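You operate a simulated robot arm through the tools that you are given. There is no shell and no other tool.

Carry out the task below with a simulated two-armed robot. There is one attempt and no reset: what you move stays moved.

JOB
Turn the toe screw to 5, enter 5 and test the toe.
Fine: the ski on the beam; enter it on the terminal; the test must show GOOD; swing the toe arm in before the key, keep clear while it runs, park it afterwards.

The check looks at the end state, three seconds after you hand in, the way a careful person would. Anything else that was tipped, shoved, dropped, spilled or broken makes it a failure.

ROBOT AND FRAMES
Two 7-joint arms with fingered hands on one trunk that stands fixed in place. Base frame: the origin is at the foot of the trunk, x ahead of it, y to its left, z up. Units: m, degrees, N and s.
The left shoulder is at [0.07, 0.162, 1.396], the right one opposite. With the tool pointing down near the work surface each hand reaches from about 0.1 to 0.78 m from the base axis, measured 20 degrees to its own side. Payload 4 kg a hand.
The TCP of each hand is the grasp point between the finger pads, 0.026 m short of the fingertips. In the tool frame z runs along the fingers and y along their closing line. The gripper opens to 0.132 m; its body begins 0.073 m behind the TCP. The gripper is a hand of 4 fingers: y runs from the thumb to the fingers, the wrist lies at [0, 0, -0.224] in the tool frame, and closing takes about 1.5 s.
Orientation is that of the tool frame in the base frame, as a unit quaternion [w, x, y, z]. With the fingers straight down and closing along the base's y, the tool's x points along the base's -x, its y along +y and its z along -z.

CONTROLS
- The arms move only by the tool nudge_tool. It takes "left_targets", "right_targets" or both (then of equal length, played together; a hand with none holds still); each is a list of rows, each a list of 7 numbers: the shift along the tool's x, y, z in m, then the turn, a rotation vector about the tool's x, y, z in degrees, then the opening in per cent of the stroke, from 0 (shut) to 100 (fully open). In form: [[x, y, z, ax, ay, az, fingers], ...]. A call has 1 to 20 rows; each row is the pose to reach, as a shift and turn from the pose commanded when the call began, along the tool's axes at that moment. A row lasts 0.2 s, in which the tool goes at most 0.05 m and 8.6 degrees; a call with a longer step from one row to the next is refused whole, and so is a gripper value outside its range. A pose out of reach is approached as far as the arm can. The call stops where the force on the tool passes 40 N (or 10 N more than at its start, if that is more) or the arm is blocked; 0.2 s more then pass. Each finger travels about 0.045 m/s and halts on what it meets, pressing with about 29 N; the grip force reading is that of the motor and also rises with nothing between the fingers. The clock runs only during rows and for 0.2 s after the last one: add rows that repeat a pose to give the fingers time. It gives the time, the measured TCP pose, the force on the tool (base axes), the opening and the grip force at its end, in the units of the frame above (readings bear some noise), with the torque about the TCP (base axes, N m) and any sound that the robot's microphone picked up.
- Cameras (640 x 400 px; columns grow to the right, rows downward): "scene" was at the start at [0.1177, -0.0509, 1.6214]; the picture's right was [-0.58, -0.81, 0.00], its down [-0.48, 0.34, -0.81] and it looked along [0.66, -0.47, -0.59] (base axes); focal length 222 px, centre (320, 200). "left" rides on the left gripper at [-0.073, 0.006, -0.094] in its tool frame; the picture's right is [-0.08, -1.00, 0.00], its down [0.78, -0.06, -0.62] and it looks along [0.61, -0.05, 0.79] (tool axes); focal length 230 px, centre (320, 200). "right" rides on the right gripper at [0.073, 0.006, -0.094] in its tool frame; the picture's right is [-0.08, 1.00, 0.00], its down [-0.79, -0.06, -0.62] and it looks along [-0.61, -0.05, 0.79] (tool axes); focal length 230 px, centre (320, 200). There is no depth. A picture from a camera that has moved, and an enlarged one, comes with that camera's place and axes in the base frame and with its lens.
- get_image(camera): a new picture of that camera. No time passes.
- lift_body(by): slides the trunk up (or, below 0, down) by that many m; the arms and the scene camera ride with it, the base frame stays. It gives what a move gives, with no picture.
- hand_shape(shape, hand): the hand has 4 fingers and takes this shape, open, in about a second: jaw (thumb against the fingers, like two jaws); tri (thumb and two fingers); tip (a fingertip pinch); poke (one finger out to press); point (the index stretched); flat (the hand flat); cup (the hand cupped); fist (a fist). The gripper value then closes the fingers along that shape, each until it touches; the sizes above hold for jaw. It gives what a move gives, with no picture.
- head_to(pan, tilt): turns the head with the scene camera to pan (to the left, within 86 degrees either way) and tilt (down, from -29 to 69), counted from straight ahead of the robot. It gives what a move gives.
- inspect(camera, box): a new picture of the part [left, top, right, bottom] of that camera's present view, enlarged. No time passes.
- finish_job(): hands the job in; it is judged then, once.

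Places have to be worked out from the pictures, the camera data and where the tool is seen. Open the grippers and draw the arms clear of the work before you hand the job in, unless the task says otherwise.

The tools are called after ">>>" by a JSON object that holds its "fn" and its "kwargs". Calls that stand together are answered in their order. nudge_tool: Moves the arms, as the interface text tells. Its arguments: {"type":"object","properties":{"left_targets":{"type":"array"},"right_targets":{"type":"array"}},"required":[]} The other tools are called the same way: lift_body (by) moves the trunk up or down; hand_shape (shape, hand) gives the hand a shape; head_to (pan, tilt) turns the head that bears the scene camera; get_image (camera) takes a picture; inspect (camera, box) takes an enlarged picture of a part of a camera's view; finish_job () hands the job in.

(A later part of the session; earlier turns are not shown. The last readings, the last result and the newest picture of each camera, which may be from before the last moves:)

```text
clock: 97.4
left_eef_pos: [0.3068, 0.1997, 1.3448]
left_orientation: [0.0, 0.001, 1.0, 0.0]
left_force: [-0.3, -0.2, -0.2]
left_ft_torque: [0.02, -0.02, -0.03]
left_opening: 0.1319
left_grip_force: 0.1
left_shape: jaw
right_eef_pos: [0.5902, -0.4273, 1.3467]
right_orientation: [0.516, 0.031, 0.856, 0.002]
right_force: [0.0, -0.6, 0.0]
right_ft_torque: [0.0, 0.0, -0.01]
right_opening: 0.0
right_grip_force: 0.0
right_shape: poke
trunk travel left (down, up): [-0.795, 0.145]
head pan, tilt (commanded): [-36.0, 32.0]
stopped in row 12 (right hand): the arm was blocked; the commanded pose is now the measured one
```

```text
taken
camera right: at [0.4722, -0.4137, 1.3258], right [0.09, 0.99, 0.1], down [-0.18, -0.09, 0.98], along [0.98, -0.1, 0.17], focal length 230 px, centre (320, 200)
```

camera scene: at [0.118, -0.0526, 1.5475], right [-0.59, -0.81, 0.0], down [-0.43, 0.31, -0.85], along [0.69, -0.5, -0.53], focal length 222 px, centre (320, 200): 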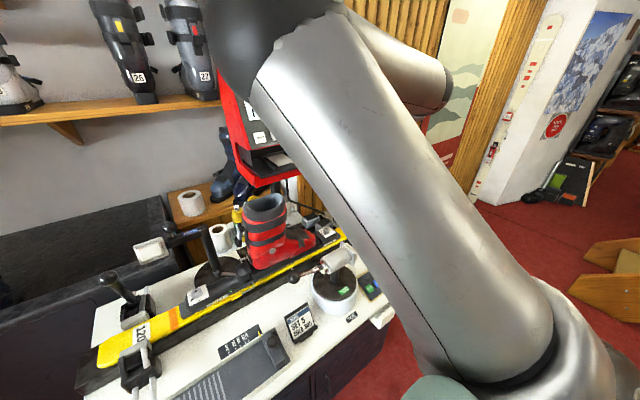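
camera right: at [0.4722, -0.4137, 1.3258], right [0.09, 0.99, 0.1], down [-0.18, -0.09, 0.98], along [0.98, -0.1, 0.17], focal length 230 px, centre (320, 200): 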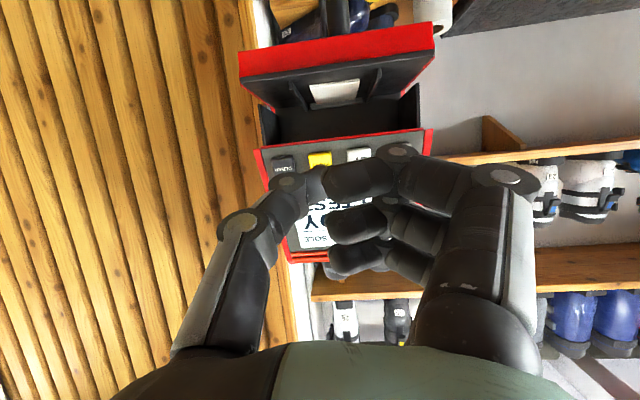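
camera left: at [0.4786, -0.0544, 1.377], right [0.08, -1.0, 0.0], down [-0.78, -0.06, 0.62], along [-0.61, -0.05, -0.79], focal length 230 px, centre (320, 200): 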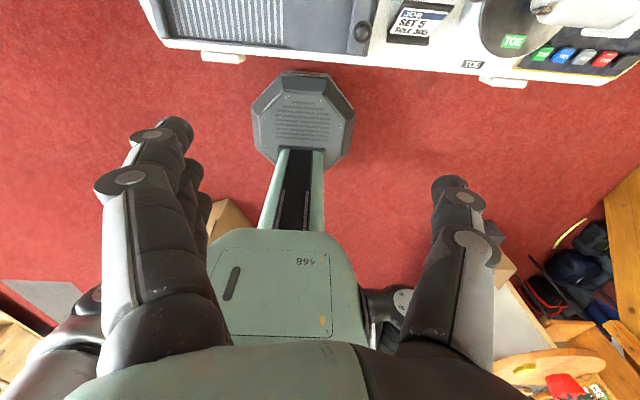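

The arm reported being blocked near the end, and the upper arm now crosses in front of the camera. I'll look around with the head to see what the elbow is near.

>>> {"fn": "head_to", "kwargs": {"pan": -20, "tilt": 0}}

>>> {"fn": "get_image", "kwargs": {"camera": "scene"}}

>>> {"fn": "head_to", "kwargs": {"pan": 40, "tilt": 20}}

>>> {"fn": "get_image", "kwargs": {"camera": "scene"}}

>>> {"fn": "get_image", "kwargs": {"camera": "left"}}

```text
clock: 98.4
left_eef_pos: [0.3073, 0.1989, 1.3444]
left_orientation: [0.0, 0.001, 1.0, 0.0]
left_force: [0.0, -0.3, 0.7]
left_ft_torque: [0.02, -0.02, -0.04]
left_opening: 0.1321
left_grip_force: 0.0
left_shape: jaw
right_eef_pos: [0.5902, -0.4257, 1.3472]
right_orientation: [0.516, 0.03, 0.856, 0.003]
right_force: [-0.6, -0.1, 1.3]
right_ft_torque: [-0.01, 0.0, -0.01]
right_opening: 0.0001
right_grip_force: 0.0
right_shape: poke
trunk travel left (down, up): [-0.795, 0.145]
head pan, tilt (commanded): [-20.0, 0.0]
```

```text
taken
camera scene: at [0.1313, -0.0306, 1.5988], right [-0.34, -0.94, 0.0], down [0.0, 0.0, -1.0], along [0.94, -0.34, 0.0], focal length 222 px, centre (320, 200)
```

scene: 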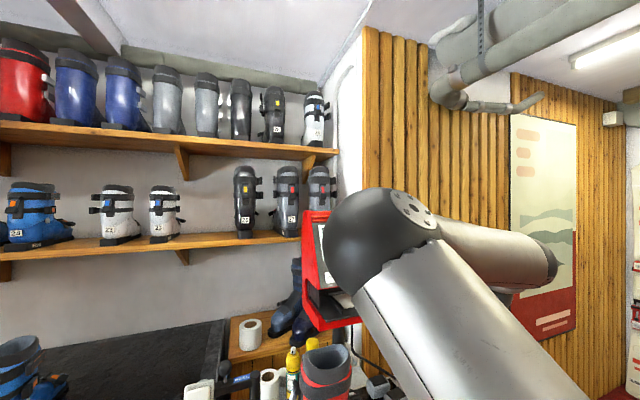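

```text
clock: 99.7
left_eef_pos: [0.3077, 0.1995, 1.3433]
left_orientation: [0.0, 0.0, 1.0, 0.0]
left_force: [0.0, -0.1, -0.3]
left_ft_torque: [-0.03, -0.03, 0.0]
left_opening: 0.1317
left_grip_force: 0.0
left_shape: jaw
right_eef_pos: [0.5895, -0.4258, 1.3471]
right_orientation: [0.517, 0.03, 0.856, 0.002]
right_force: [0.7, 0.5, -0.3]
right_ft_torque: [0.0, 0.0, -0.01]
right_opening: 0.0
right_grip_force: 0.1
right_shape: poke
trunk travel left (down, up): [-0.795, 0.145]
head pan, tilt (commanded): [40.0, 20.0]
```

```text
taken
camera scene: at [0.118, 0.06, 1.5666], right [0.64, -0.77, 0.0], down [-0.26, -0.22, -0.94], along [0.72, 0.6, -0.34], focal length 222 px, centre (320, 200)
```

scene: 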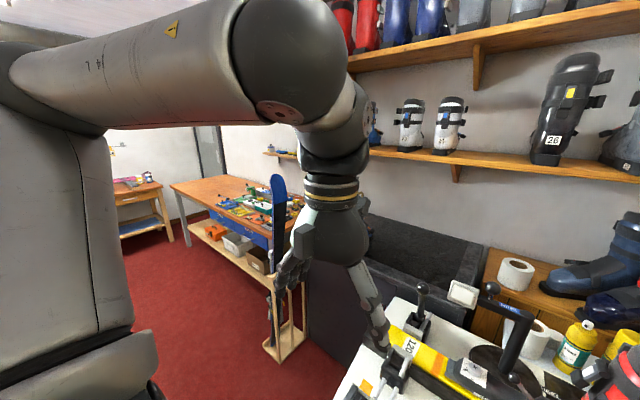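

```text
taken
camera left: at [0.3807, 0.2051, 1.4379], right [0.08, -1.0, 0.0], down [-0.78, -0.06, 0.62], along [-0.61, -0.05, -0.79], focal length 230 px, centre (320, 200)
```

left: 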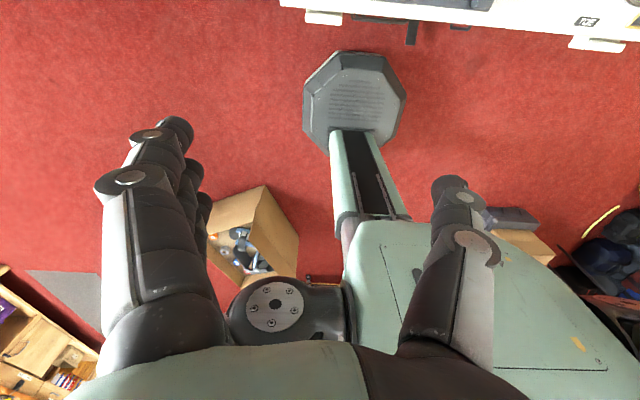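

Nothing touches the elbow; the wrist seems to have hit its own limit at that steep pitch. A 40° pitch is enough, since I can push along the panel normal with the fingertip. I'll reduce the pitch, back off 8 cm, and then raise the trunk so the wrist isn't so far above the shoulder.

>>> {"fn": "nudge_tool", "kwargs": {"right_targets": [[0.01, -0.001, -0.018, -0.3, 5.5, -0.8, 0], [0.02, -0.002, -0.036, -0.5, 11, -1.7, 0], [0.03, -0.003, -0.054, -0.7, 16.5, -2.5, 0], [0.037, -0.004, -0.07, -0.9, 22.1, -3.4, 0], [0.037, -0.004, -0.07, -0.9, 22.1, -3.4, 0]]}}

>>> {"fn": "head_to", "kwargs": {"pan": -36, "tilt": 25}}

>>> {"fn": "lift_body", "kwargs": {"by": 0.1}}

>>> {"fn": "get_image", "kwargs": {"camera": "scene"}}

```text
clock: 100.9
left_eef_pos: [0.3078, 0.1984, 1.3442]
left_orientation: [0.0, 0.0, 1.0, 0.001]
left_force: [0.3, -0.2, -0.3]
left_ft_torque: [0.0, 0.01, -0.01]
left_opening: 0.1321
left_grip_force: 0.2
left_shape: jaw
right_eef_pos: [0.51, -0.4303, 1.3393]
right_orientation: [0.337, 0.008, 0.942, 0.002]
right_force: [0.0, -0.8, 0.1]
right_ft_torque: [-0.01, 0.03, 0.03]
right_opening: 0.0
right_grip_force: 0.1
right_shape: poke
trunk travel left (down, up): [-0.795, 0.145]
head pan, tilt (commanded): [40.0, 20.0]
```

```text
clock: 102.4
left_eef_pos: [0.3078, 0.1991, 1.3442]
left_orientation: [0.0, 0.0, 1.0, 0.001]
left_force: [-0.4, 0.6, -0.1]
left_ft_torque: [-0.02, -0.01, 0.01]
left_opening: 0.1321
left_grip_force: 0.2
left_shape: jaw
right_eef_pos: [0.5091, -0.4306, 1.3436]
right_orientation: [0.342, 0.008, 0.94, 0.004]
right_force: [0.2, 0.1, 0.2]
right_ft_torque: [0.01, 0.03, 0.0]
right_opening: 0.0
right_grip_force: 0.0
right_shape: poke
trunk travel left (down, up): [-0.795, 0.145]
head pan, tilt (commanded): [-36.0, 25.0]
```

```text
clock: 103.7
left_eef_pos: [0.3074, 0.1989, 1.4447]
left_orientation: [0.0, 0.001, 1.0, 0.0]
left_force: [0.3, -0.8, 0.0]
left_ft_torque: [-0.01, 0.01, 0.01]
left_opening: 0.132
left_grip_force: 0.0
left_shape: jaw
right_eef_pos: [0.5095, -0.4308, 1.4436]
right_orientation: [0.343, 0.008, 0.939, 0.004]
right_force: [-0.4, 0.1, -0.3]
right_ft_torque: [-0.01, 0.0, -0.01]
right_opening: 0.0
right_grip_force: 0.1
right_shape: poke
trunk travel left (down, up): [-0.895, 0.045]
head pan, tilt (commanded): [-36.0, 25.0]
```

```text
taken
camera scene: at [0.1211, -0.054, 1.6585], right [-0.59, -0.81, 0.0], down [-0.34, 0.25, -0.91], along [0.73, -0.53, -0.42], focal length 222 px, centre (320, 200)
```

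scene: 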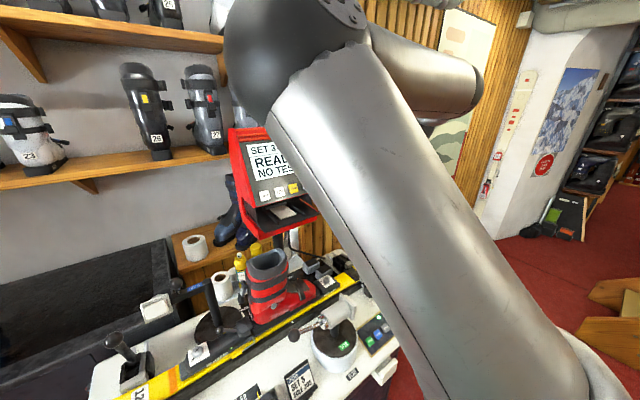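

The hand is at [0.510, -0.431, 1.444] at 40° pitch. I'll use the closed jaw instead as a blunt pressing tip, since its tip geometry is known, and check it in the hand camera.

>>> {"fn": "hand_shape", "kwargs": {"hand": "right", "shape": "jaw"}}

>>> {"fn": "nudge_tool", "kwargs": {"right_targets": [[0, 0, 0, 0, 0, 0, 60], [0, 0, 0, 0, 0, 0, 30], [0, 0, 0, 0, 0, 0, 0], [0, 0, 0, 0, 0, 0, 0], [0, 0, 0, 0, 0, 0, 0], [0, 0, 0, 0, 0, 0, 0], [0, 0, 0, 0, 0, 0, 0], [0, 0, 0, 0, 0, 0, 0], [0, 0, 0, 0, 0, 0, 0]]}}

>>> {"fn": "get_image", "kwargs": {"camera": "right"}}

```text
clock: 104.6
left_eef_pos: [0.3072, 0.2003, 1.4447]
left_orientation: [0.0, 0.0, 1.0, 0.0]
left_force: [0.0, 0.1, 0.2]
left_ft_torque: [-0.05, -0.02, 0.0]
left_opening: 0.1319
left_grip_force: 0.1
left_shape: jaw
right_eef_pos: [0.509, -0.4312, 1.4438]
right_orientation: [0.344, 0.007, 0.939, 0.004]
right_force: [-0.3, 0.0, -0.7]
right_ft_torque: [0.01, -0.01, -0.04]
right_opening: 0.1319
right_grip_force: 0.0
right_shape: jaw
trunk travel left (down, up): [-0.895, 0.045]
head pan, tilt (commanded): [-36.0, 25.0]
```

```text
clock: 106.6
left_eef_pos: [0.3075, 0.1989, 1.4444]
left_orientation: [0.001, -0.001, 1.0, 0.0]
left_force: [-0.2, 0.2, 0.0]
left_ft_torque: [0.0, 0.0, -0.02]
left_opening: 0.1319
left_grip_force: 0.0
left_shape: jaw
right_eef_pos: [0.5085, -0.4292, 1.4439]
right_orientation: [0.344, 0.008, 0.939, 0.004]
right_force: [1.0, -0.1, 0.1]
right_ft_torque: [-0.01, 0.0, 0.0]
right_opening: 0.0
right_grip_force: 29.3
right_shape: jaw
trunk travel left (down, up): [-0.895, 0.045]
head pan, tilt (commanded): [-36.0, 25.0]
```

```text
taken
camera right: at [0.3923, -0.4246, 1.4684], right [0.07, 1.0, 0.06], down [0.2, -0.08, 0.98], along [0.98, -0.06, -0.21], focal length 230 px, centre (320, 200)
```

right: 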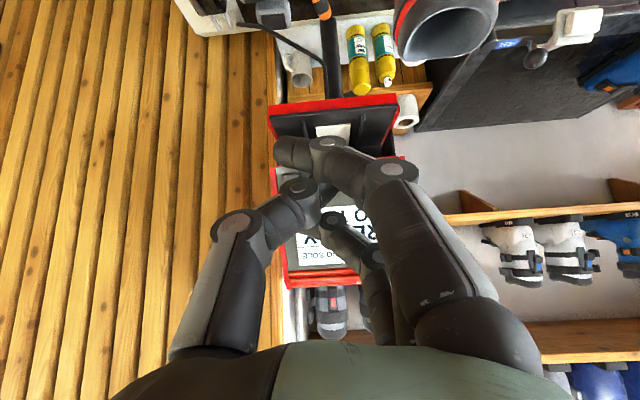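

The closed hand makes a compact tip. I'll approach the UP key to about 10 cm short first and check the picture.

>>> {"fn": "nudge_tool", "kwargs": {"right_targets": [[-0.02, 0.007, 0.036, 0, 0, 0, 0], [-0.04, 0.014, 0.071, 0, 0, 0, 0], [-0.06, 0.021, 0.107, 0, 0, 0, 0], [-0.08, 0.028, 0.142, 0, 0, 0, 0], [-0.1, 0.035, 0.178, 0, 0, 0, 0], [-0.1, 0.035, 0.178, 0, 0, 0, 0]]}}

>>> {"fn": "get_image", "kwargs": {"camera": "right"}}

>>> {"fn": "get_image", "kwargs": {"camera": "scene"}}

```text
clock: 108.0
left_eef_pos: [0.3073, 0.1987, 1.4439]
left_orientation: [-0.001, 0.001, 1.0, 0.0]
left_force: [-0.4, 0.3, -0.3]
left_ft_torque: [0.02, -0.03, 0.02]
left_opening: 0.132
left_grip_force: 0.0
left_shape: jaw
right_eef_pos: [0.7028, -0.3885, 1.3759]
right_orientation: [0.344, -0.003, 0.939, -0.003]
right_force: [0.0, -0.5, -0.1]
right_ft_torque: [-0.01, 0.01, -0.02]
right_opening: 0.0
right_grip_force: 29.3
right_shape: jaw
trunk travel left (down, up): [-0.895, 0.045]
head pan, tilt (commanded): [-36.0, 25.0]
```

```text
taken
camera right: at [0.5856, -0.3825, 1.4008], right [0.06, 1.0, 0.04], down [0.2, -0.05, 0.98], along [0.98, -0.05, -0.2], focal length 230 px, centre (320, 200)
```

right: 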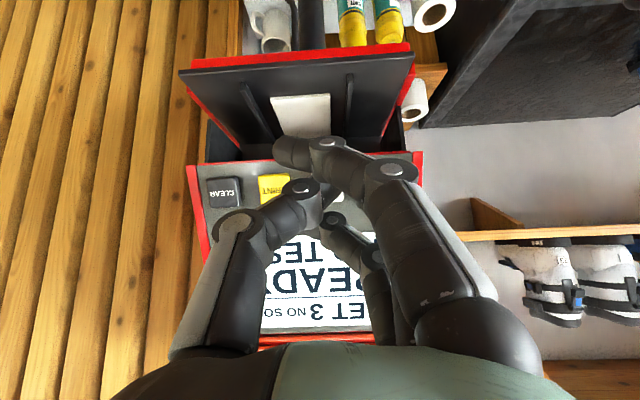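

```text
taken
camera scene: at [0.1204, -0.054, 1.6586], right [-0.59, -0.81, 0.0], down [-0.34, 0.25, -0.91], along [0.73, -0.53, -0.42], focal length 222 px, centre (320, 200)
```

scene: 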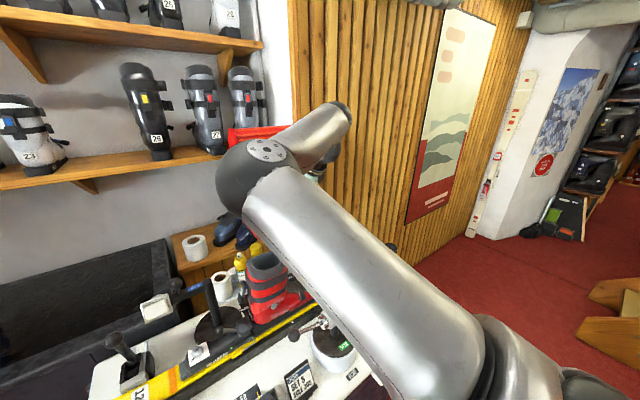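

Key positions agree with the hand camera (PRINT and CLEAR project to y -0.448 and -0.507 at x 0.838). I'll move to about 4 cm before the UP key.

>>> {"fn": "nudge_tool", "kwargs": {"right_targets": [[-0.01, 0.001, 0.02, 0, 0, 0, 0], [-0.02, 0.002, 0.04, 0, 0, 0, 0], [-0.03, 0.0035, 0.0593, 0, 0, 0, 0], [-0.03, 0.0035, 0.0593, 0, 0, 0, 0]]}}

>>> {"fn": "get_image", "kwargs": {"camera": "right"}}

>>> {"fn": "head_to", "kwargs": {"pan": -25, "tilt": 15}}

>>> {"fn": "get_image", "kwargs": {"camera": "scene"}}

```text
clock: 109.0
left_eef_pos: [0.3081, 0.1993, 1.443]
left_orientation: [0.0, 0.0, 1.0, 0.0]
left_force: [-0.6, 0.9, -0.4]
left_ft_torque: [-0.01, 0.01, -0.01]
left_opening: 0.1317
left_grip_force: 0.1
left_shape: jaw
right_eef_pos: [0.7651, -0.3833, 1.35]
right_orientation: [0.344, -0.004, 0.939, -0.003]
right_force: [0.0, 0.4, -0.3]
right_ft_torque: [0.01, 0.01, 0.02]
right_opening: 0.0
right_grip_force: 29.4
right_shape: jaw
trunk travel left (down, up): [-0.895, 0.045]
head pan, tilt (commanded): [-36.0, 25.0]
```

```text
taken
camera right: at [0.6482, -0.379, 1.3745], right [0.06, 1.0, 0.04], down [0.2, -0.05, 0.98], along [0.98, -0.05, -0.2], focal length 230 px, centre (320, 200)
```

right: 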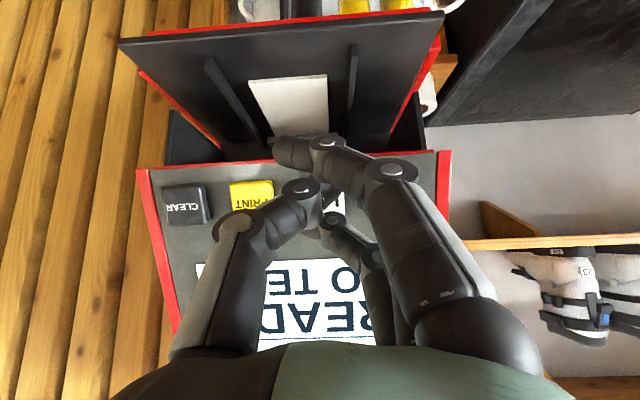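

```text
clock: 109.7
left_eef_pos: [0.3073, 0.1987, 1.4446]
left_orientation: [0.0, -0.001, 1.0, 0.0]
left_force: [-0.4, -0.1, -0.2]
left_ft_torque: [-0.01, 0.0, 0.02]
left_opening: 0.1318
left_grip_force: 0.1
left_shape: jaw
right_eef_pos: [0.765, -0.3842, 1.3503]
right_orientation: [0.344, -0.004, 0.939, -0.002]
right_force: [0.4, 0.9, 0.5]
right_ft_torque: [0.02, 0.01, 0.03]
right_opening: 0.0001
right_grip_force: 29.3
right_shape: jaw
trunk travel left (down, up): [-0.895, 0.045]
head pan, tilt (commanded): [-25.0, 15.0]
```

```text
taken
camera scene: at [0.1313, -0.0392, 1.6747], right [-0.42, -0.91, 0.0], down [-0.24, 0.11, -0.97], along [0.87, -0.41, -0.26], focal length 222 px, centre (320, 200)
```

scene: 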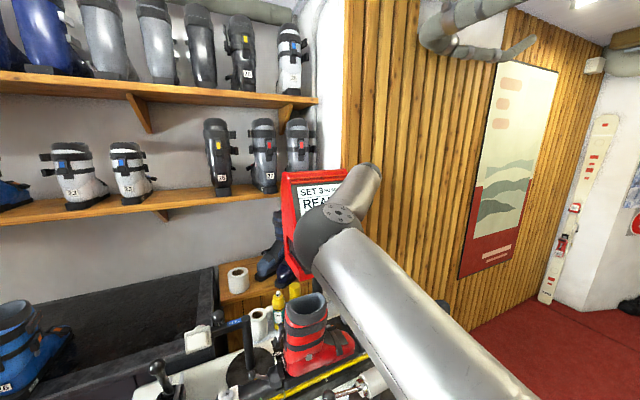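

UP lies directly behind the fingertips. I'll creep in along the panel normal: 30 mm first.

>>> {"fn": "nudge_tool", "kwargs": {"right_targets": [[-0.0042, 0, 0.0091, 0, 0, 0, 0], [-0.0084, 0, 0.0181, 0, 0, 0, 0], [-0.0126, 0, 0.0272, 0, 0, 0, 0], [-0.0126, 0, 0.0272, 0, 0, 0, 0]]}}

>>> {"fn": "inspect", "kwargs": {"camera": "right", "box": [240, 130, 400, 270]}}

```text
clock: 110.7
left_eef_pos: [0.3076, 0.1998, 1.4441]
left_orientation: [0.001, 0.001, 1.0, 0.001]
left_force: [1.0, -0.3, 0.4]
left_ft_torque: [0.02, 0.0, 0.01]
left_opening: 0.1319
left_grip_force: 0.0
left_shape: jaw
right_eef_pos: [0.7904, -0.3842, 1.3383]
right_orientation: [0.344, -0.003, 0.939, -0.002]
right_force: [0.1, 0.0, 0.2]
right_ft_torque: [0.0, 0.01, -0.02]
right_opening: 0.0002
right_grip_force: 29.4
right_shape: jaw
trunk travel left (down, up): [-0.895, 0.045]
head pan, tilt (commanded): [-25.0, 15.0]
```

```text
2.86 times, centred on (320, 200) of right
camera zoom: at [0.6747, -0.3792, 1.3624], right [0.06, 1.0, 0.04], down [0.2, -0.05, 0.98], along [0.98, -0.05, -0.2], focal length 657 px, centre (320, 200)
```

zoom: 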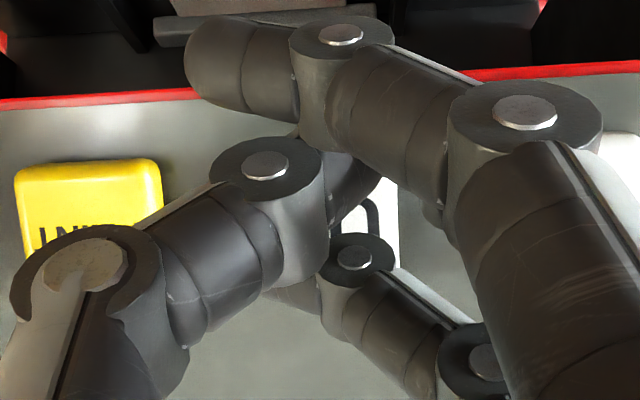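

No contact yet at [0.790, -0.384, 1.338]. I'll creep on in 3 mm steps.

>>> {"fn": "nudge_tool", "kwargs": {"right_targets": [[-0.0013, 0, 0.0027, 0, 0, 0, 0], [-0.0025, 0, 0.0054, 0, 0, 0, 0], [-0.0038, 0, 0.0082, 0, 0, 0, 0], [-0.0038, 0, 0.0082, 0, 0, 0, 0]]}}

>>> {"fn": "inspect", "kwargs": {"camera": "scene", "box": [280, 160, 380, 230]}}

```text
clock: 111.7
left_eef_pos: [0.3073, 0.1986, 1.4434]
left_orientation: [0.001, -0.001, 1.0, 0.0]
left_force: [0.2, -0.3, 0.0]
left_ft_torque: [0.0, 0.04, -0.02]
left_opening: 0.1319
left_grip_force: 0.0
left_shape: jaw
right_eef_pos: [0.7995, -0.3852, 1.3336]
right_orientation: [0.344, -0.003, 0.939, -0.002]
right_force: [0.2, -0.7, 0.3]
right_ft_torque: [0.04, 0.01, 0.01]
right_opening: 0.0
right_grip_force: 28.9
right_shape: jaw
trunk travel left (down, up): [-0.895, 0.045]
head pan, tilt (commanded): [-25.0, 15.0]
```

```text
5.71 times, centred on (330, 195) of scene
camera zoom: at [0.1313, -0.0393, 1.6747], right [-0.42, -0.91, 0.0], down [-0.23, 0.11, -0.97], along [0.88, -0.41, -0.26], focal length 1266 px, centre (263, 229)
```

zoom: 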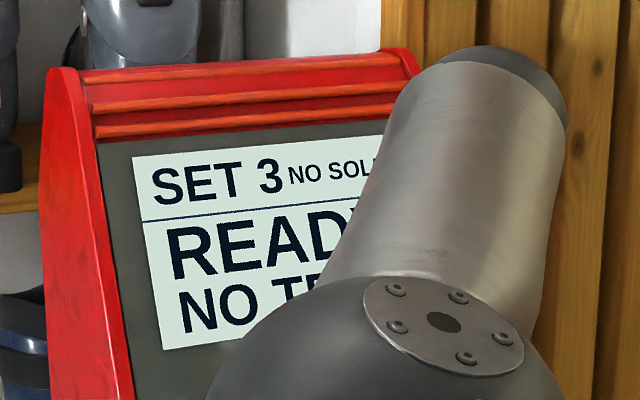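

No contact yet; the display (SET 3) stays readable past the arm. I'll creep on another 9 mm.

>>> {"fn": "nudge_tool", "kwargs": {"right_targets": [[-0.0013, 0, 0.0027, 0, 0, 0, 0], [-0.0025, 0, 0.0054, 0, 0, 0, 0], [-0.0038, 0, 0.0082, 0, 0, 0, 0], [-0.0038, 0, 0.0082, 0, 0, 0, 0]]}}

>>> {"fn": "inspect", "kwargs": {"camera": "scene", "box": [280, 160, 380, 230]}}

>>> {"fn": "inspect", "kwargs": {"camera": "right", "box": [240, 130, 400, 270]}}

```text
clock: 112.7
left_eef_pos: [0.3067, 0.1992, 1.444]
left_orientation: [0.0, 0.0, 1.0, 0.0]
left_force: [-0.1, 0.8, -0.3]
left_ft_torque: [-0.02, 0.04, 0.0]
left_opening: 0.1318
left_grip_force: 0.1
left_shape: jaw
right_eef_pos: [0.8059, -0.3858, 1.3297]
right_orientation: [0.343, -0.003, 0.939, -0.003]
right_force: [-4.0, 1.5, 0.1]
right_ft_torque: [-0.03, -0.03, -0.04]
right_opening: 0.0003
right_grip_force: 29.1
right_shape: jaw
trunk travel left (down, up): [-0.895, 0.045]
head pan, tilt (commanded): [-25.0, 15.0]
heard: click
```

```text
5.71 times, centred on (330, 195) of scene
camera zoom: at [0.1301, -0.0389, 1.6748], right [-0.42, -0.91, 0.0], down [-0.23, 0.11, -0.97], along [0.88, -0.41, -0.26], focal length 1266 px, centre (263, 229)
```

zoom: 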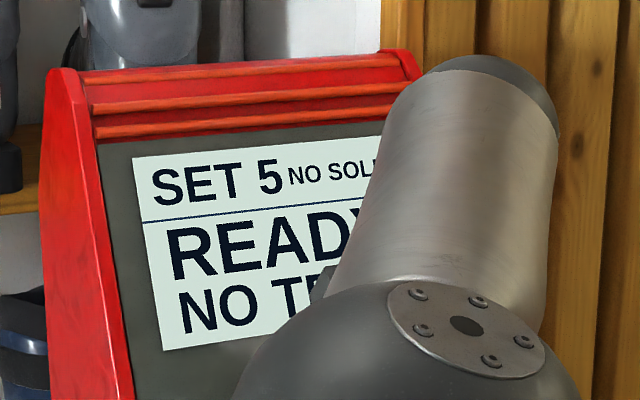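

```text
2.86 times, centred on (320, 200) of right
camera zoom: at [0.6902, -0.3793, 1.355], right [0.06, 1.0, 0.04], down [0.2, -0.05, 0.98], along [0.98, -0.05, -0.2], focal length 657 px, centre (320, 200)
```

zoom: 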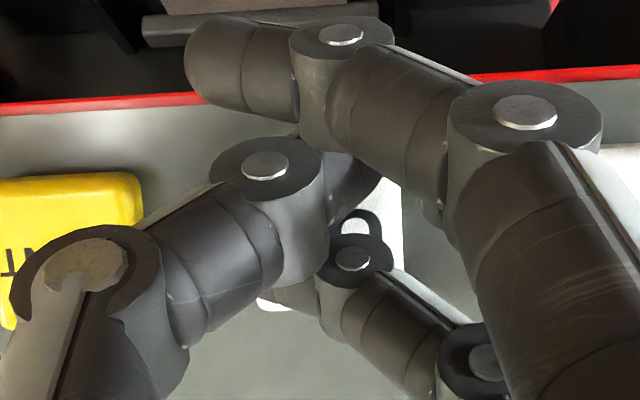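

A click was heard and the display already reads SET 5 (the steps are 3-5-7-9). I'll withdraw straight back along the normal.

>>> {"fn": "nudge_tool", "kwargs": {"right_targets": [[0.0042, 0, -0.0091, 0, 0, 0, 0], [0.0126, 0, -0.0272, 0, 0, 0, 0], [0.025, 0, -0.055, 0, 0, 0, 0], [0.04, 0, -0.09, 0, 0, 0, 0], [0.055, 0, -0.125, 0, 0, 0, 0], [0.07, 0, -0.16, 0, 0, 0, 0], [0.07, 0, -0.16, 0, 0, 0, 0]]}}

>>> {"fn": "get_image", "kwargs": {"camera": "right"}}

>>> {"fn": "get_image", "kwargs": {"camera": "scene"}}

```text
clock: 114.3
left_eef_pos: [0.3071, 0.1999, 1.4441]
left_orientation: [0.0, 0.0, 1.0, 0.0]
left_force: [-0.6, 0.4, 0.0]
left_ft_torque: [0.02, 0.0, 0.0]
left_opening: 0.1321
left_grip_force: 0.1
left_shape: jaw
right_eef_pos: [0.6491, -0.3903, 1.4041]
right_orientation: [0.343, 0.0, 0.939, -0.002]
right_force: [0.2, 0.7, -0.2]
right_ft_torque: [0.05, -0.02, -0.02]
right_opening: 0.0
right_grip_force: 28.7
right_shape: jaw
trunk travel left (down, up): [-0.895, 0.045]
head pan, tilt (commanded): [-25.0, 15.0]
```

```text
taken
camera right: at [0.5323, -0.3841, 1.429], right [0.06, 1.0, 0.05], down [0.2, -0.06, 0.98], along [0.98, -0.05, -0.21], focal length 230 px, centre (320, 200)
```

right: 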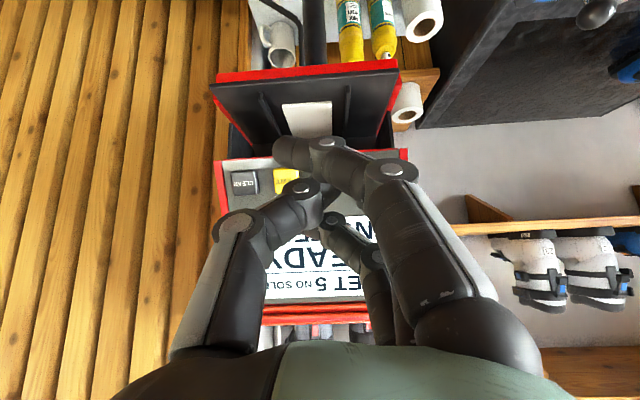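

```text
taken
camera scene: at [0.1314, -0.0397, 1.6747], right [-0.42, -0.91, 0.0], down [-0.23, 0.11, -0.97], along [0.88, -0.41, -0.26], focal length 222 px, centre (320, 200)
```

scene: 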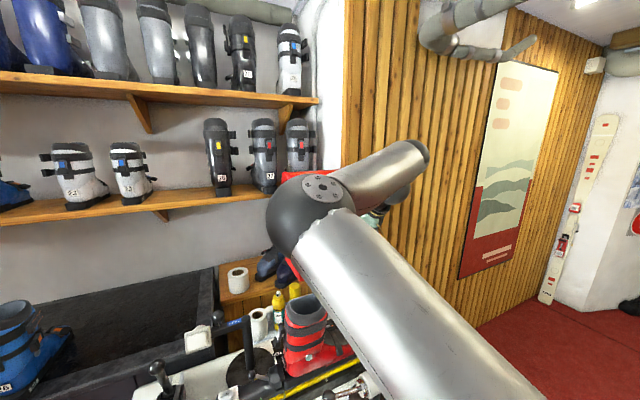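

SET 5 is entered. Now I'll bring the hand back to the tool-down attitude above the bench front, lower the trunk again and study the toe arm.

>>> {"fn": "nudge_tool", "kwargs": {"right_targets": [[0.03, -0.013, -0.02, 0, 6.7, 0, 0], [0.062, -0.026, -0.04, 0, 13.4, 0, 10], [0.093, -0.04, -0.06, 0, 20, 0, 10], [0.125, -0.053, -0.08, 0, 26.7, 0, 10], [0.156, -0.066, -0.1, 0, 33.4, 0, 10], [0.187, -0.08, -0.119, 0, 40, 0, 10], [0.187, -0.08, -0.119, 0, 40, 0, 10]]}}

>>> {"fn": "head_to", "kwargs": {"pan": -36, "tilt": 36}}

>>> {"fn": "get_image", "kwargs": {"camera": "right"}}

>>> {"fn": "get_image", "kwargs": {"camera": "scene"}}

```text
clock: 115.9
left_eef_pos: [0.308, 0.1987, 1.444]
left_orientation: [0.0, 0.0, 1.0, 0.001]
left_force: [0.5, 0.6, 0.2]
left_ft_torque: [0.0, 0.01, 0.0]
left_opening: 0.1316
left_grip_force: 0.0
left_shape: jaw
right_eef_pos: [0.4301, -0.468, 1.3762]
right_orientation: [0.001, -0.002, 1.0, -0.003]
right_force: [-0.8, -0.4, 0.4]
right_ft_torque: [-0.03, 0.0, 0.01]
right_opening: 0.0129
right_grip_force: 0.0
right_shape: jaw
trunk travel left (down, up): [-0.895, 0.045]
head pan, tilt (commanded): [-25.0, 15.0]
```

```text
clock: 116.8
left_eef_pos: [0.3066, 0.1995, 1.4442]
left_orientation: [0.0, 0.0, 1.0, 0.0]
left_force: [0.1, -0.8, 0.8]
left_ft_torque: [0.01, 0.0, 0.02]
left_opening: 0.1319
left_grip_force: 0.1
left_shape: jaw
right_eef_pos: [0.4303, -0.4662, 1.3752]
right_orientation: [0.002, -0.001, 1.0, -0.003]
right_force: [0.4, -0.1, 0.2]
right_ft_torque: [-0.01, 0.01, 0.02]
right_opening: 0.0129
right_grip_force: 0.0
right_shape: jaw
trunk travel left (down, up): [-0.895, 0.045]
head pan, tilt (commanded): [-36.0, 36.0]
```

```text
taken
camera right: at [0.3563, -0.4608, 1.4701], right [0.07, 1.0, -0.01], down [0.78, -0.05, 0.62], along [0.62, -0.05, -0.78], focal length 230 px, centre (320, 200)
```

right: 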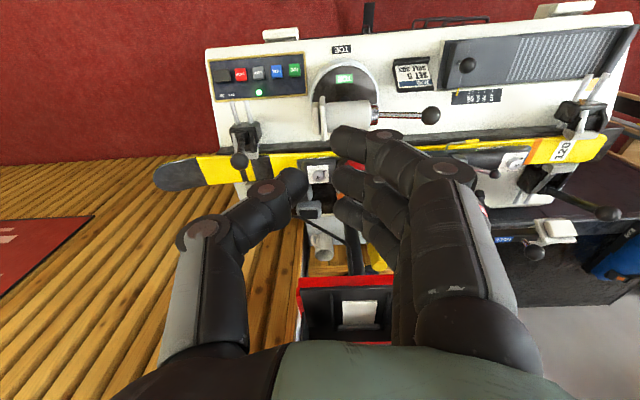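

```text
taken
camera scene: at [0.1171, -0.0509, 1.6413], right [-0.59, -0.81, 0.0], down [-0.47, 0.34, -0.81], along [0.65, -0.48, -0.59], focal length 222 px, centre (320, 200)
```

scene: 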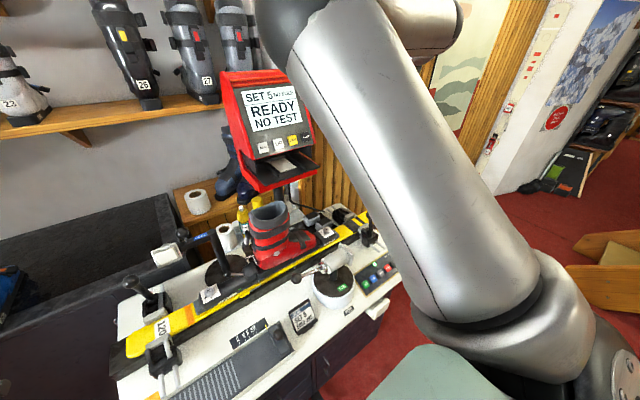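

Now I'll zoom on the toe arm from both cameras to work out its axis, cylinder, rod and ball.

>>> {"fn": "inspect", "kwargs": {"camera": "scene", "box": [280, 235, 376, 315]}}

>>> {"fn": "inspect", "kwargs": {"camera": "right", "box": [290, 35, 450, 145]}}

>>> {"fn": "inspect", "kwargs": {"camera": "right", "box": [295, 150, 345, 185]}}

>>> {"fn": "inspect", "kwargs": {"camera": "right", "box": [205, 45, 315, 105]}}

```text
5.00 times, centred on (328, 275) of scene
camera zoom: at [0.1171, -0.0509, 1.6413], right [-0.59, -0.81, 0.0], down [-0.47, 0.34, -0.81], along [0.65, -0.48, -0.59], focal length 1107 px, centre (280, -175)
```

zoom: 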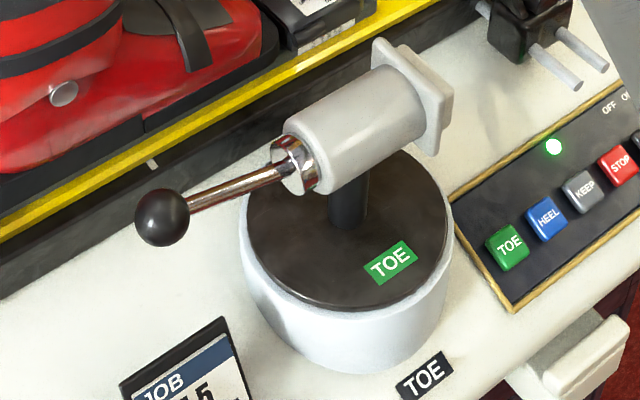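

```text
3.64 times, centred on (370, 90) of right
camera zoom: at [0.3563, -0.4608, 1.4701], right [0.07, 1.0, -0.01], down [0.78, -0.05, 0.62], along [0.62, -0.05, -0.78], focal length 837 px, centre (138, 600)
```

zoom: 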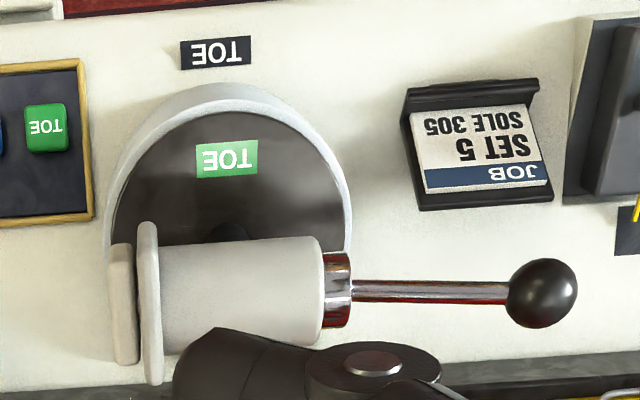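

```text
11.43 times, centred on (320, 168) of right
camera zoom: at [0.3563, -0.4608, 1.4701], right [0.07, 1.0, -0.01], down [0.78, -0.05, 0.62], along [0.62, -0.05, -0.78], focal length 2629 px, centre (320, 571)
```

zoom: 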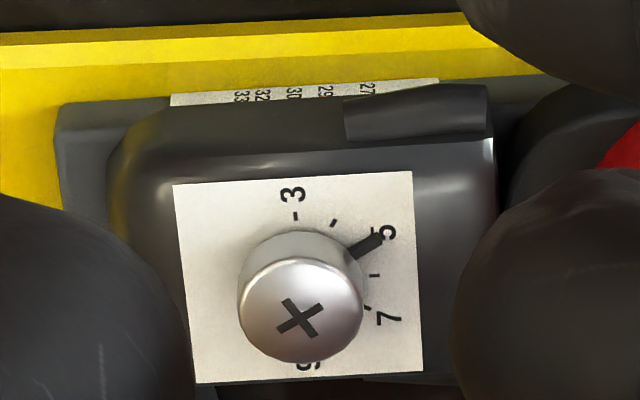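

```text
5.82 times, centred on (260, 75) of right
camera zoom: at [0.3563, -0.4608, 1.4701], right [0.07, 1.0, -0.01], down [0.78, -0.05, 0.62], along [0.62, -0.05, -0.78], focal length 1339 px, centre (669, 927)
```

zoom: 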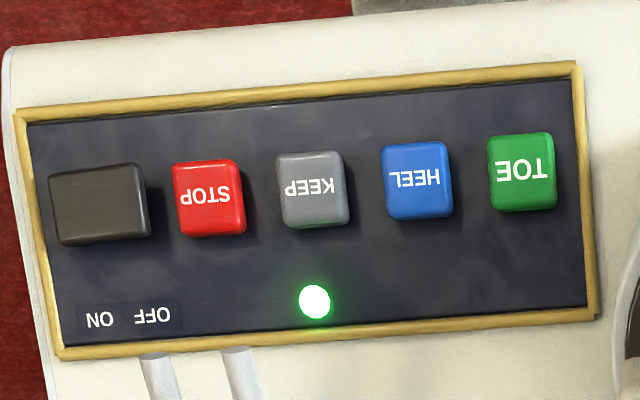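

Both the pointer (right on 5) and the keys are clear. The toe arm's post axis is at about [0.512, -0.407]; its rod runs along +y at z about 0.985 to a ball near [0.530, -0.247], with the plate at the -y end. It must turn 90° counter-clockwise (ball toward me). I'll bring the hand over the rod with the thumb on the boot side (yaw 180°), staying at z 1.2.

>>> {"fn": "nudge_tool", "kwargs": {"right_targets": [[-0.008, 0.016, 0.016, 0, 0, -8.2, 30], [-0.016, 0.032, 0.032, 0, 0, -16.4, 30], [-0.024, 0.048, 0.048, 0, 0, -24.6, 30], [-0.032, 0.064, 0.064, 0, 0, -32.8, 30], [-0.04, 0.08, 0.08, 0, 0, -41, 30], [-0.048, 0.096, 0.096, 0, 0, -49.2, 30], [-0.056, 0.112, 0.112, 0, 0, -57.4, 30], [-0.064, 0.128, 0.128, 0, 0, -65.6, 30], [-0.07, 0.144, 0.144, 0, 0, -73.8, 30], [-0.078, 0.16, 0.16, 0, 0, -82, 30], [-0.085, 0.178, 0.176, 0, 0, -90, 30], [-0.085, 0.178, 0.176, 0, 0, -90, 30]]}}

>>> {"fn": "get_image", "kwargs": {"camera": "right"}}

>>> {"fn": "get_image", "kwargs": {"camera": "scene"}}

```text
clock: 119.4
left_eef_pos: [0.3085, 0.1986, 1.4448]
left_orientation: [0.0, 0.0, 1.0, 0.0]
left_force: [-0.2, -0.8, 0.5]
left_ft_torque: [-0.01, 0.03, -0.03]
left_opening: 0.1319
left_grip_force: 0.1
left_shape: jaw
right_eef_pos: [0.5063, -0.303, 1.1829]
right_orientation: [-0.007, -0.695, 0.719, 0.017]
right_force: [0.7, -0.1, -0.2]
right_ft_torque: [0.0, 0.01, 0.0]
right_opening: 0.0394
right_grip_force: 0.0
right_shape: jaw
trunk travel left (down, up): [-0.895, 0.045]
head pan, tilt (commanded): [-36.0, 36.0]
```

```text
taken
camera right: at [0.5002, -0.3768, 1.2761], right [-0.99, 0.11, 0.04], down [0.11, 0.77, 0.62], along [0.04, 0.62, -0.78], focal length 230 px, centre (320, 200)
```

right: 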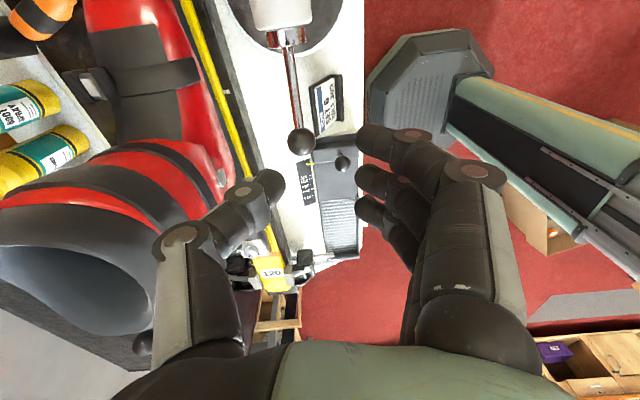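

```text
taken
camera scene: at [0.1173, -0.0515, 1.6412], right [-0.59, -0.81, 0.0], down [-0.48, 0.35, -0.81], along [0.65, -0.48, -0.59], focal length 222 px, centre (320, 200)
```

scene: 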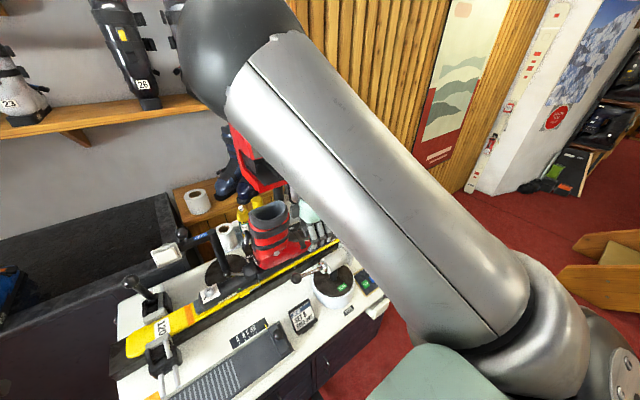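

The ball and rod are below the hand as computed (rod along x 0.527, boot side at x 0.645). I'll settle and read the exact pose.

>>> {"fn": "nudge_tool", "kwargs": {"right_targets": [[0, 0, 0, 0, 0, 0, 32], [0, 0, 0, 0, 0, 0, 32]]}}

>>> {"fn": "inspect", "kwargs": {"camera": "right", "box": [200, 0, 400, 200]}}

```text
clock: 120.0
left_eef_pos: [0.3074, 0.1983, 1.445]
left_orientation: [0.0, 0.0, 1.0, 0.0]
left_force: [-0.6, -0.8, -0.7]
left_ft_torque: [0.0, 0.0, -0.01]
left_opening: 0.1319
left_grip_force: 0.1
left_shape: jaw
right_eef_pos: [0.5091, -0.3017, 1.1894]
right_orientation: [-0.002, -0.694, 0.72, 0.014]
right_force: [-0.8, 0.2, -0.4]
right_ft_torque: [-0.02, -0.02, 0.04]
right_opening: 0.0415
right_grip_force: 0.1
right_shape: jaw
trunk travel left (down, up): [-0.895, 0.045]
head pan, tilt (commanded): [-36.0, 36.0]
```

```text
2.00 times, centred on (300, 100) of right
camera zoom: at [0.5017, -0.3766, 1.2811], right [-0.99, 0.11, 0.02], down [0.1, 0.77, 0.63], along [0.05, 0.63, -0.78], focal length 460 px, centre (360, 400)
```

zoom: 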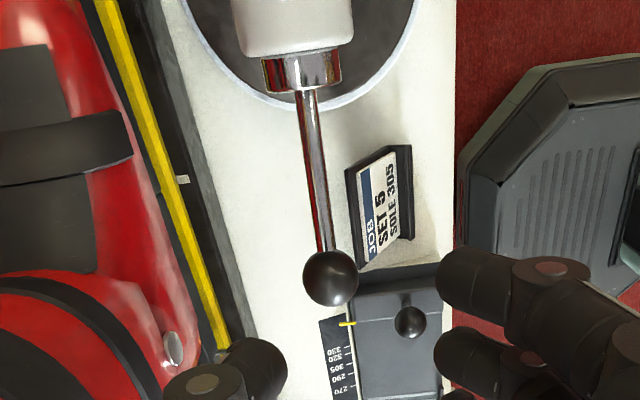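

The measured pose deviates about 1 cm and 2° from the command, with no force. I'll continue down to z 1.06 over the rod and see whether it follows.

>>> {"fn": "nudge_tool", "kwargs": {"right_targets": [[0.004, -0.001, 0.03, 0, 0, 0, 32], [0.008, -0.002, 0.06, 0, 0, 0, 32], [0.011, -0.004, 0.09, 0, 0, 0, 32], [0.015, -0.005, 0.12, 0, 0, 0, 32], [0.015, -0.005, 0.14, 0, 0, 0, 32], [0.015, -0.005, 0.14, 0, 0, 0, 32], [0.015, -0.005, 0.14, 0, 0, 0, 32]]}}

>>> {"fn": "get_image", "kwargs": {"camera": "right"}}

>>> {"fn": "get_image", "kwargs": {"camera": "scene"}}

```text
clock: 121.6
left_eef_pos: [0.3073, 0.1993, 1.4445]
left_orientation: [0.0, -0.001, 1.0, 0.0]
left_force: [0.6, -0.7, 0.1]
left_ft_torque: [-0.02, -0.02, 0.0]
left_opening: 0.1321
left_grip_force: 0.1
left_shape: jaw
right_eef_pos: [0.5238, -0.3047, 1.0606]
right_orientation: [0.0, 0.708, -0.706, 0.004]
right_force: [-0.2, 0.2, -0.6]
right_ft_torque: [-0.02, 0.05, -0.02]
right_opening: 0.0418
right_grip_force: 0.0
right_shape: jaw
trunk travel left (down, up): [-0.895, 0.045]
head pan, tilt (commanded): [-36.0, 36.0]
```

```text
taken
camera right: at [0.5174, -0.3774, 1.1551], right [-1.0, 0.07, 0.0], down [0.06, 0.79, 0.61], along [0.05, 0.61, -0.79], focal length 230 px, centre (320, 200)
```

right: 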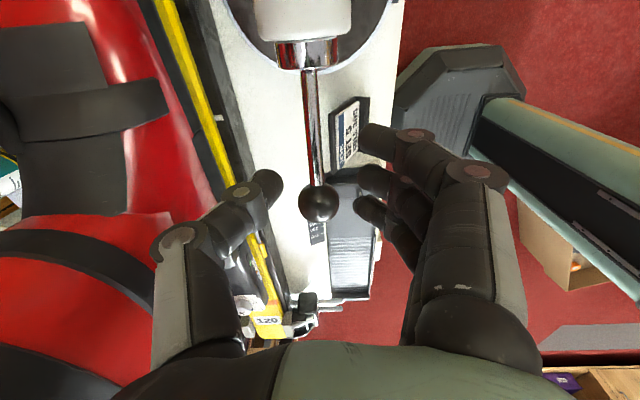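

```text
taken
camera scene: at [0.117, -0.051, 1.6412], right [-0.59, -0.81, 0.0], down [-0.48, 0.35, -0.81], along [0.65, -0.48, -0.59], focal length 222 px, centre (320, 200)
```

scene: 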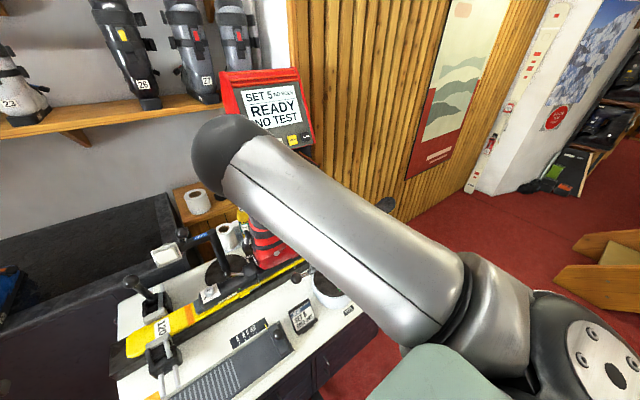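

Tracking is good now: TCP [0.524, -0.305, 1.061] with the rod (x 0.527) between thumb and fingers. I'll descend so the rod sits inside the open fork.

>>> {"fn": "nudge_tool", "kwargs": {"right_targets": [[0, 0, 0.02, 0, 0, 0, 32], [0, 0, 0.04, 0, 0, 0, 32], [0, 0, 0.06, 0, 0, 0, 32], [0, 0, 0.078, 0, 0, 0, 32], [0, 0, 0.078, 0, 0, 0, 32]]}}

>>> {"fn": "get_image", "kwargs": {"camera": "right"}}

```text
clock: 122.8
left_eef_pos: [0.3064, 0.1997, 1.4445]
left_orientation: [0.0, 0.0, 1.0, 0.0]
left_force: [-0.3, -0.4, -0.2]
left_ft_torque: [-0.01, 0.0, 0.01]
left_opening: 0.1319
left_grip_force: 0.0
left_shape: jaw
right_eef_pos: [0.5229, -0.3051, 0.9827]
right_orientation: [0.002, 0.709, -0.706, 0.003]
right_force: [-0.4, 1.1, -0.5]
right_ft_torque: [0.01, -0.01, 0.02]
right_opening: 0.0417
right_grip_force: 0.1
right_shape: jaw
trunk travel left (down, up): [-0.895, 0.045]
head pan, tilt (commanded): [-36.0, 36.0]
```

```text
taken
camera right: at [0.5168, -0.378, 1.0774], right [-1.0, 0.07, 0.0], down [0.06, 0.79, 0.61], along [0.05, 0.61, -0.79], focal length 230 px, centre (320, 200)
```

right: 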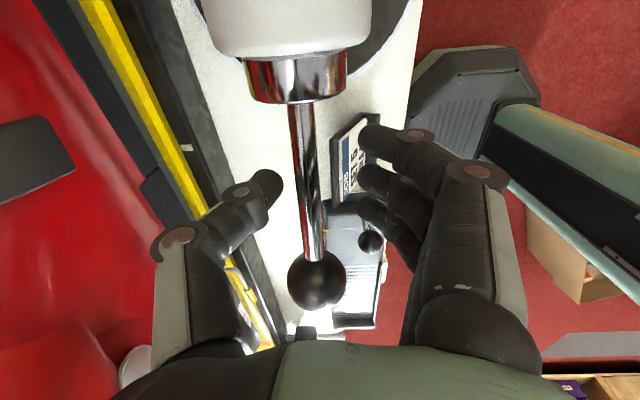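

The rod lies inside the fork. I'll swing it 45° about the post axis with the hand turning along, then check.

>>> {"fn": "nudge_tool", "kwargs": {"right_targets": [[0.0001, 0.0134, 0, 0, 0, -7.5, 32], [0.0019, 0.0266, 0, 0, 0, -15, 32], [0.0055, 0.0395, 0, 0, 0, -22.5, 32], [0.0107, 0.0518, 0, 0, 0, -30, 32], [0.0174, 0.0633, 0, 0, 0, -37.5, 32], [0.0257, 0.0739, 0, 0, 0, -45, 32], [0.0257, 0.0739, 0, 0, 0, -45, 32]]}}

>>> {"fn": "get_image", "kwargs": {"camera": "right"}}

>>> {"fn": "get_image", "kwargs": {"camera": "scene"}}

```text
clock: 124.4
left_eef_pos: [0.3083, 0.1992, 1.4433]
left_orientation: [0.0, 0.0, 1.0, 0.0]
left_force: [-0.2, 0.2, 0.1]
left_ft_torque: [0.0, -0.01, 0.02]
left_opening: 0.1319
left_grip_force: 0.1
left_shape: jaw
right_eef_pos: [0.448, -0.332, 0.9828]
right_orientation: [0.003, 0.925, -0.38, 0.002]
right_force: [3.3, 0.2, -0.4]
right_ft_torque: [0.01, 0.02, -0.09]
right_opening: 0.0441
right_grip_force: 0.0
right_shape: jaw
trunk travel left (down, up): [-0.895, 0.045]
head pan, tilt (commanded): [-36.0, 36.0]
```

```text
taken
camera right: at [0.4956, -0.3863, 1.0769], right [-0.76, -0.65, 0.0], down [-0.52, 0.6, 0.61], along [-0.4, 0.46, -0.79], focal length 230 px, centre (320, 200)
```

right: 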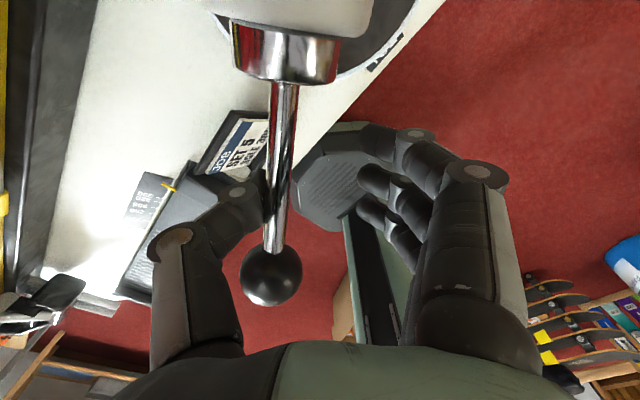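

```text
taken
camera scene: at [0.1182, -0.0511, 1.6412], right [-0.59, -0.81, 0.0], down [-0.48, 0.35, -0.81], along [0.65, -0.48, -0.59], focal length 222 px, centre (320, 200)
```

scene: 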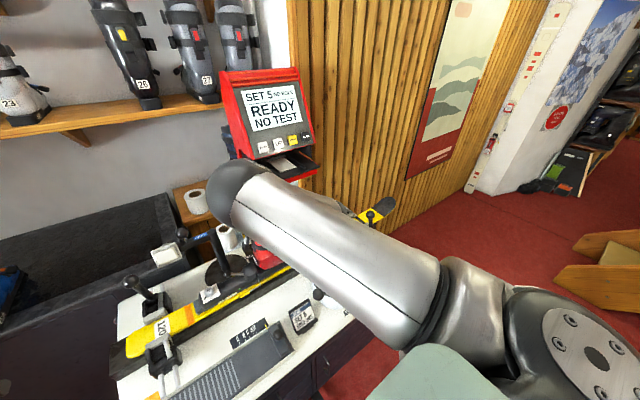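

The arm follows the thumb with only 3 N. I'll continue the swing by another 50°.

>>> {"fn": "nudge_tool", "kwargs": {"right_targets": [[0.0001, 0.0134, 0, 0, 0, -7.5, 32], [0.0019, 0.0266, 0, 0, 0, -15, 32], [0.0055, 0.0395, 0, 0, 0, -22.5, 32], [0.0107, 0.0518, 0, 0, 0, -30, 32], [0.0174, 0.0633, 0, 0, 0, -37.5, 32], [0.0257, 0.0739, 0, 0, 0, -45, 32], [0.0318, 0.0802, 0, 0, 0, -50, 32], [0.0318, 0.0802, 0, 0, 0, -50, 32]]}}

>>> {"fn": "get_image", "kwargs": {"camera": "right"}}

>>> {"fn": "get_image", "kwargs": {"camera": "scene"}}

```text
clock: 126.2
left_eef_pos: [0.3073, 0.1997, 1.443]
left_orientation: [0.0, 0.001, 1.0, 0.0]
left_force: [0.7, -0.2, 0.5]
left_ft_torque: [0.01, 0.01, 0.0]
left_opening: 0.1317
left_grip_force: 0.1
left_shape: jaw
right_eef_pos: [0.4145, -0.411, 0.9826]
right_orientation: [0.004, 0.999, 0.046, 0.002]
right_force: [-0.5, 2.8, -1.9]
right_ft_torque: [-0.08, 0.0, 0.07]
right_opening: 0.0443
right_grip_force: 0.1
right_shape: jaw
trunk travel left (down, up): [-0.895, 0.045]
head pan, tilt (commanded): [-36.0, 36.0]
```

```text
taken
camera right: at [0.487, -0.409, 1.0772], right [0.02, -1.0, 0.01], down [-0.79, -0.01, 0.61], along [-0.61, -0.02, -0.79], focal length 230 px, centre (320, 200)
```

right: 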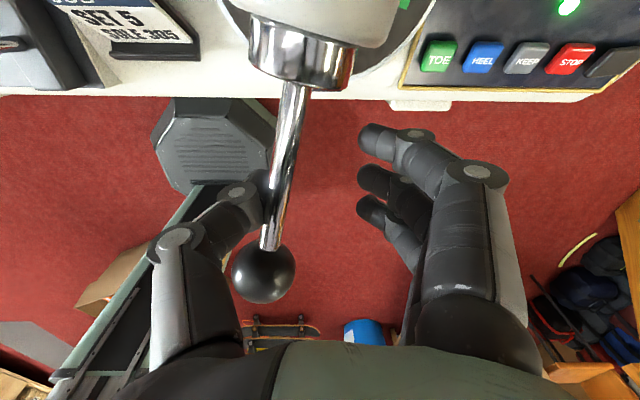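

```text
taken
camera scene: at [0.1172, -0.0508, 1.6412], right [-0.59, -0.81, 0.0], down [-0.48, 0.35, -0.81], along [0.65, -0.48, -0.59], focal length 222 px, centre (320, 200)
```

scene: 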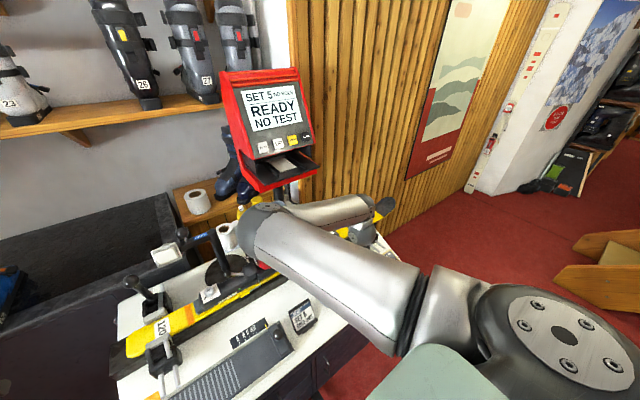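

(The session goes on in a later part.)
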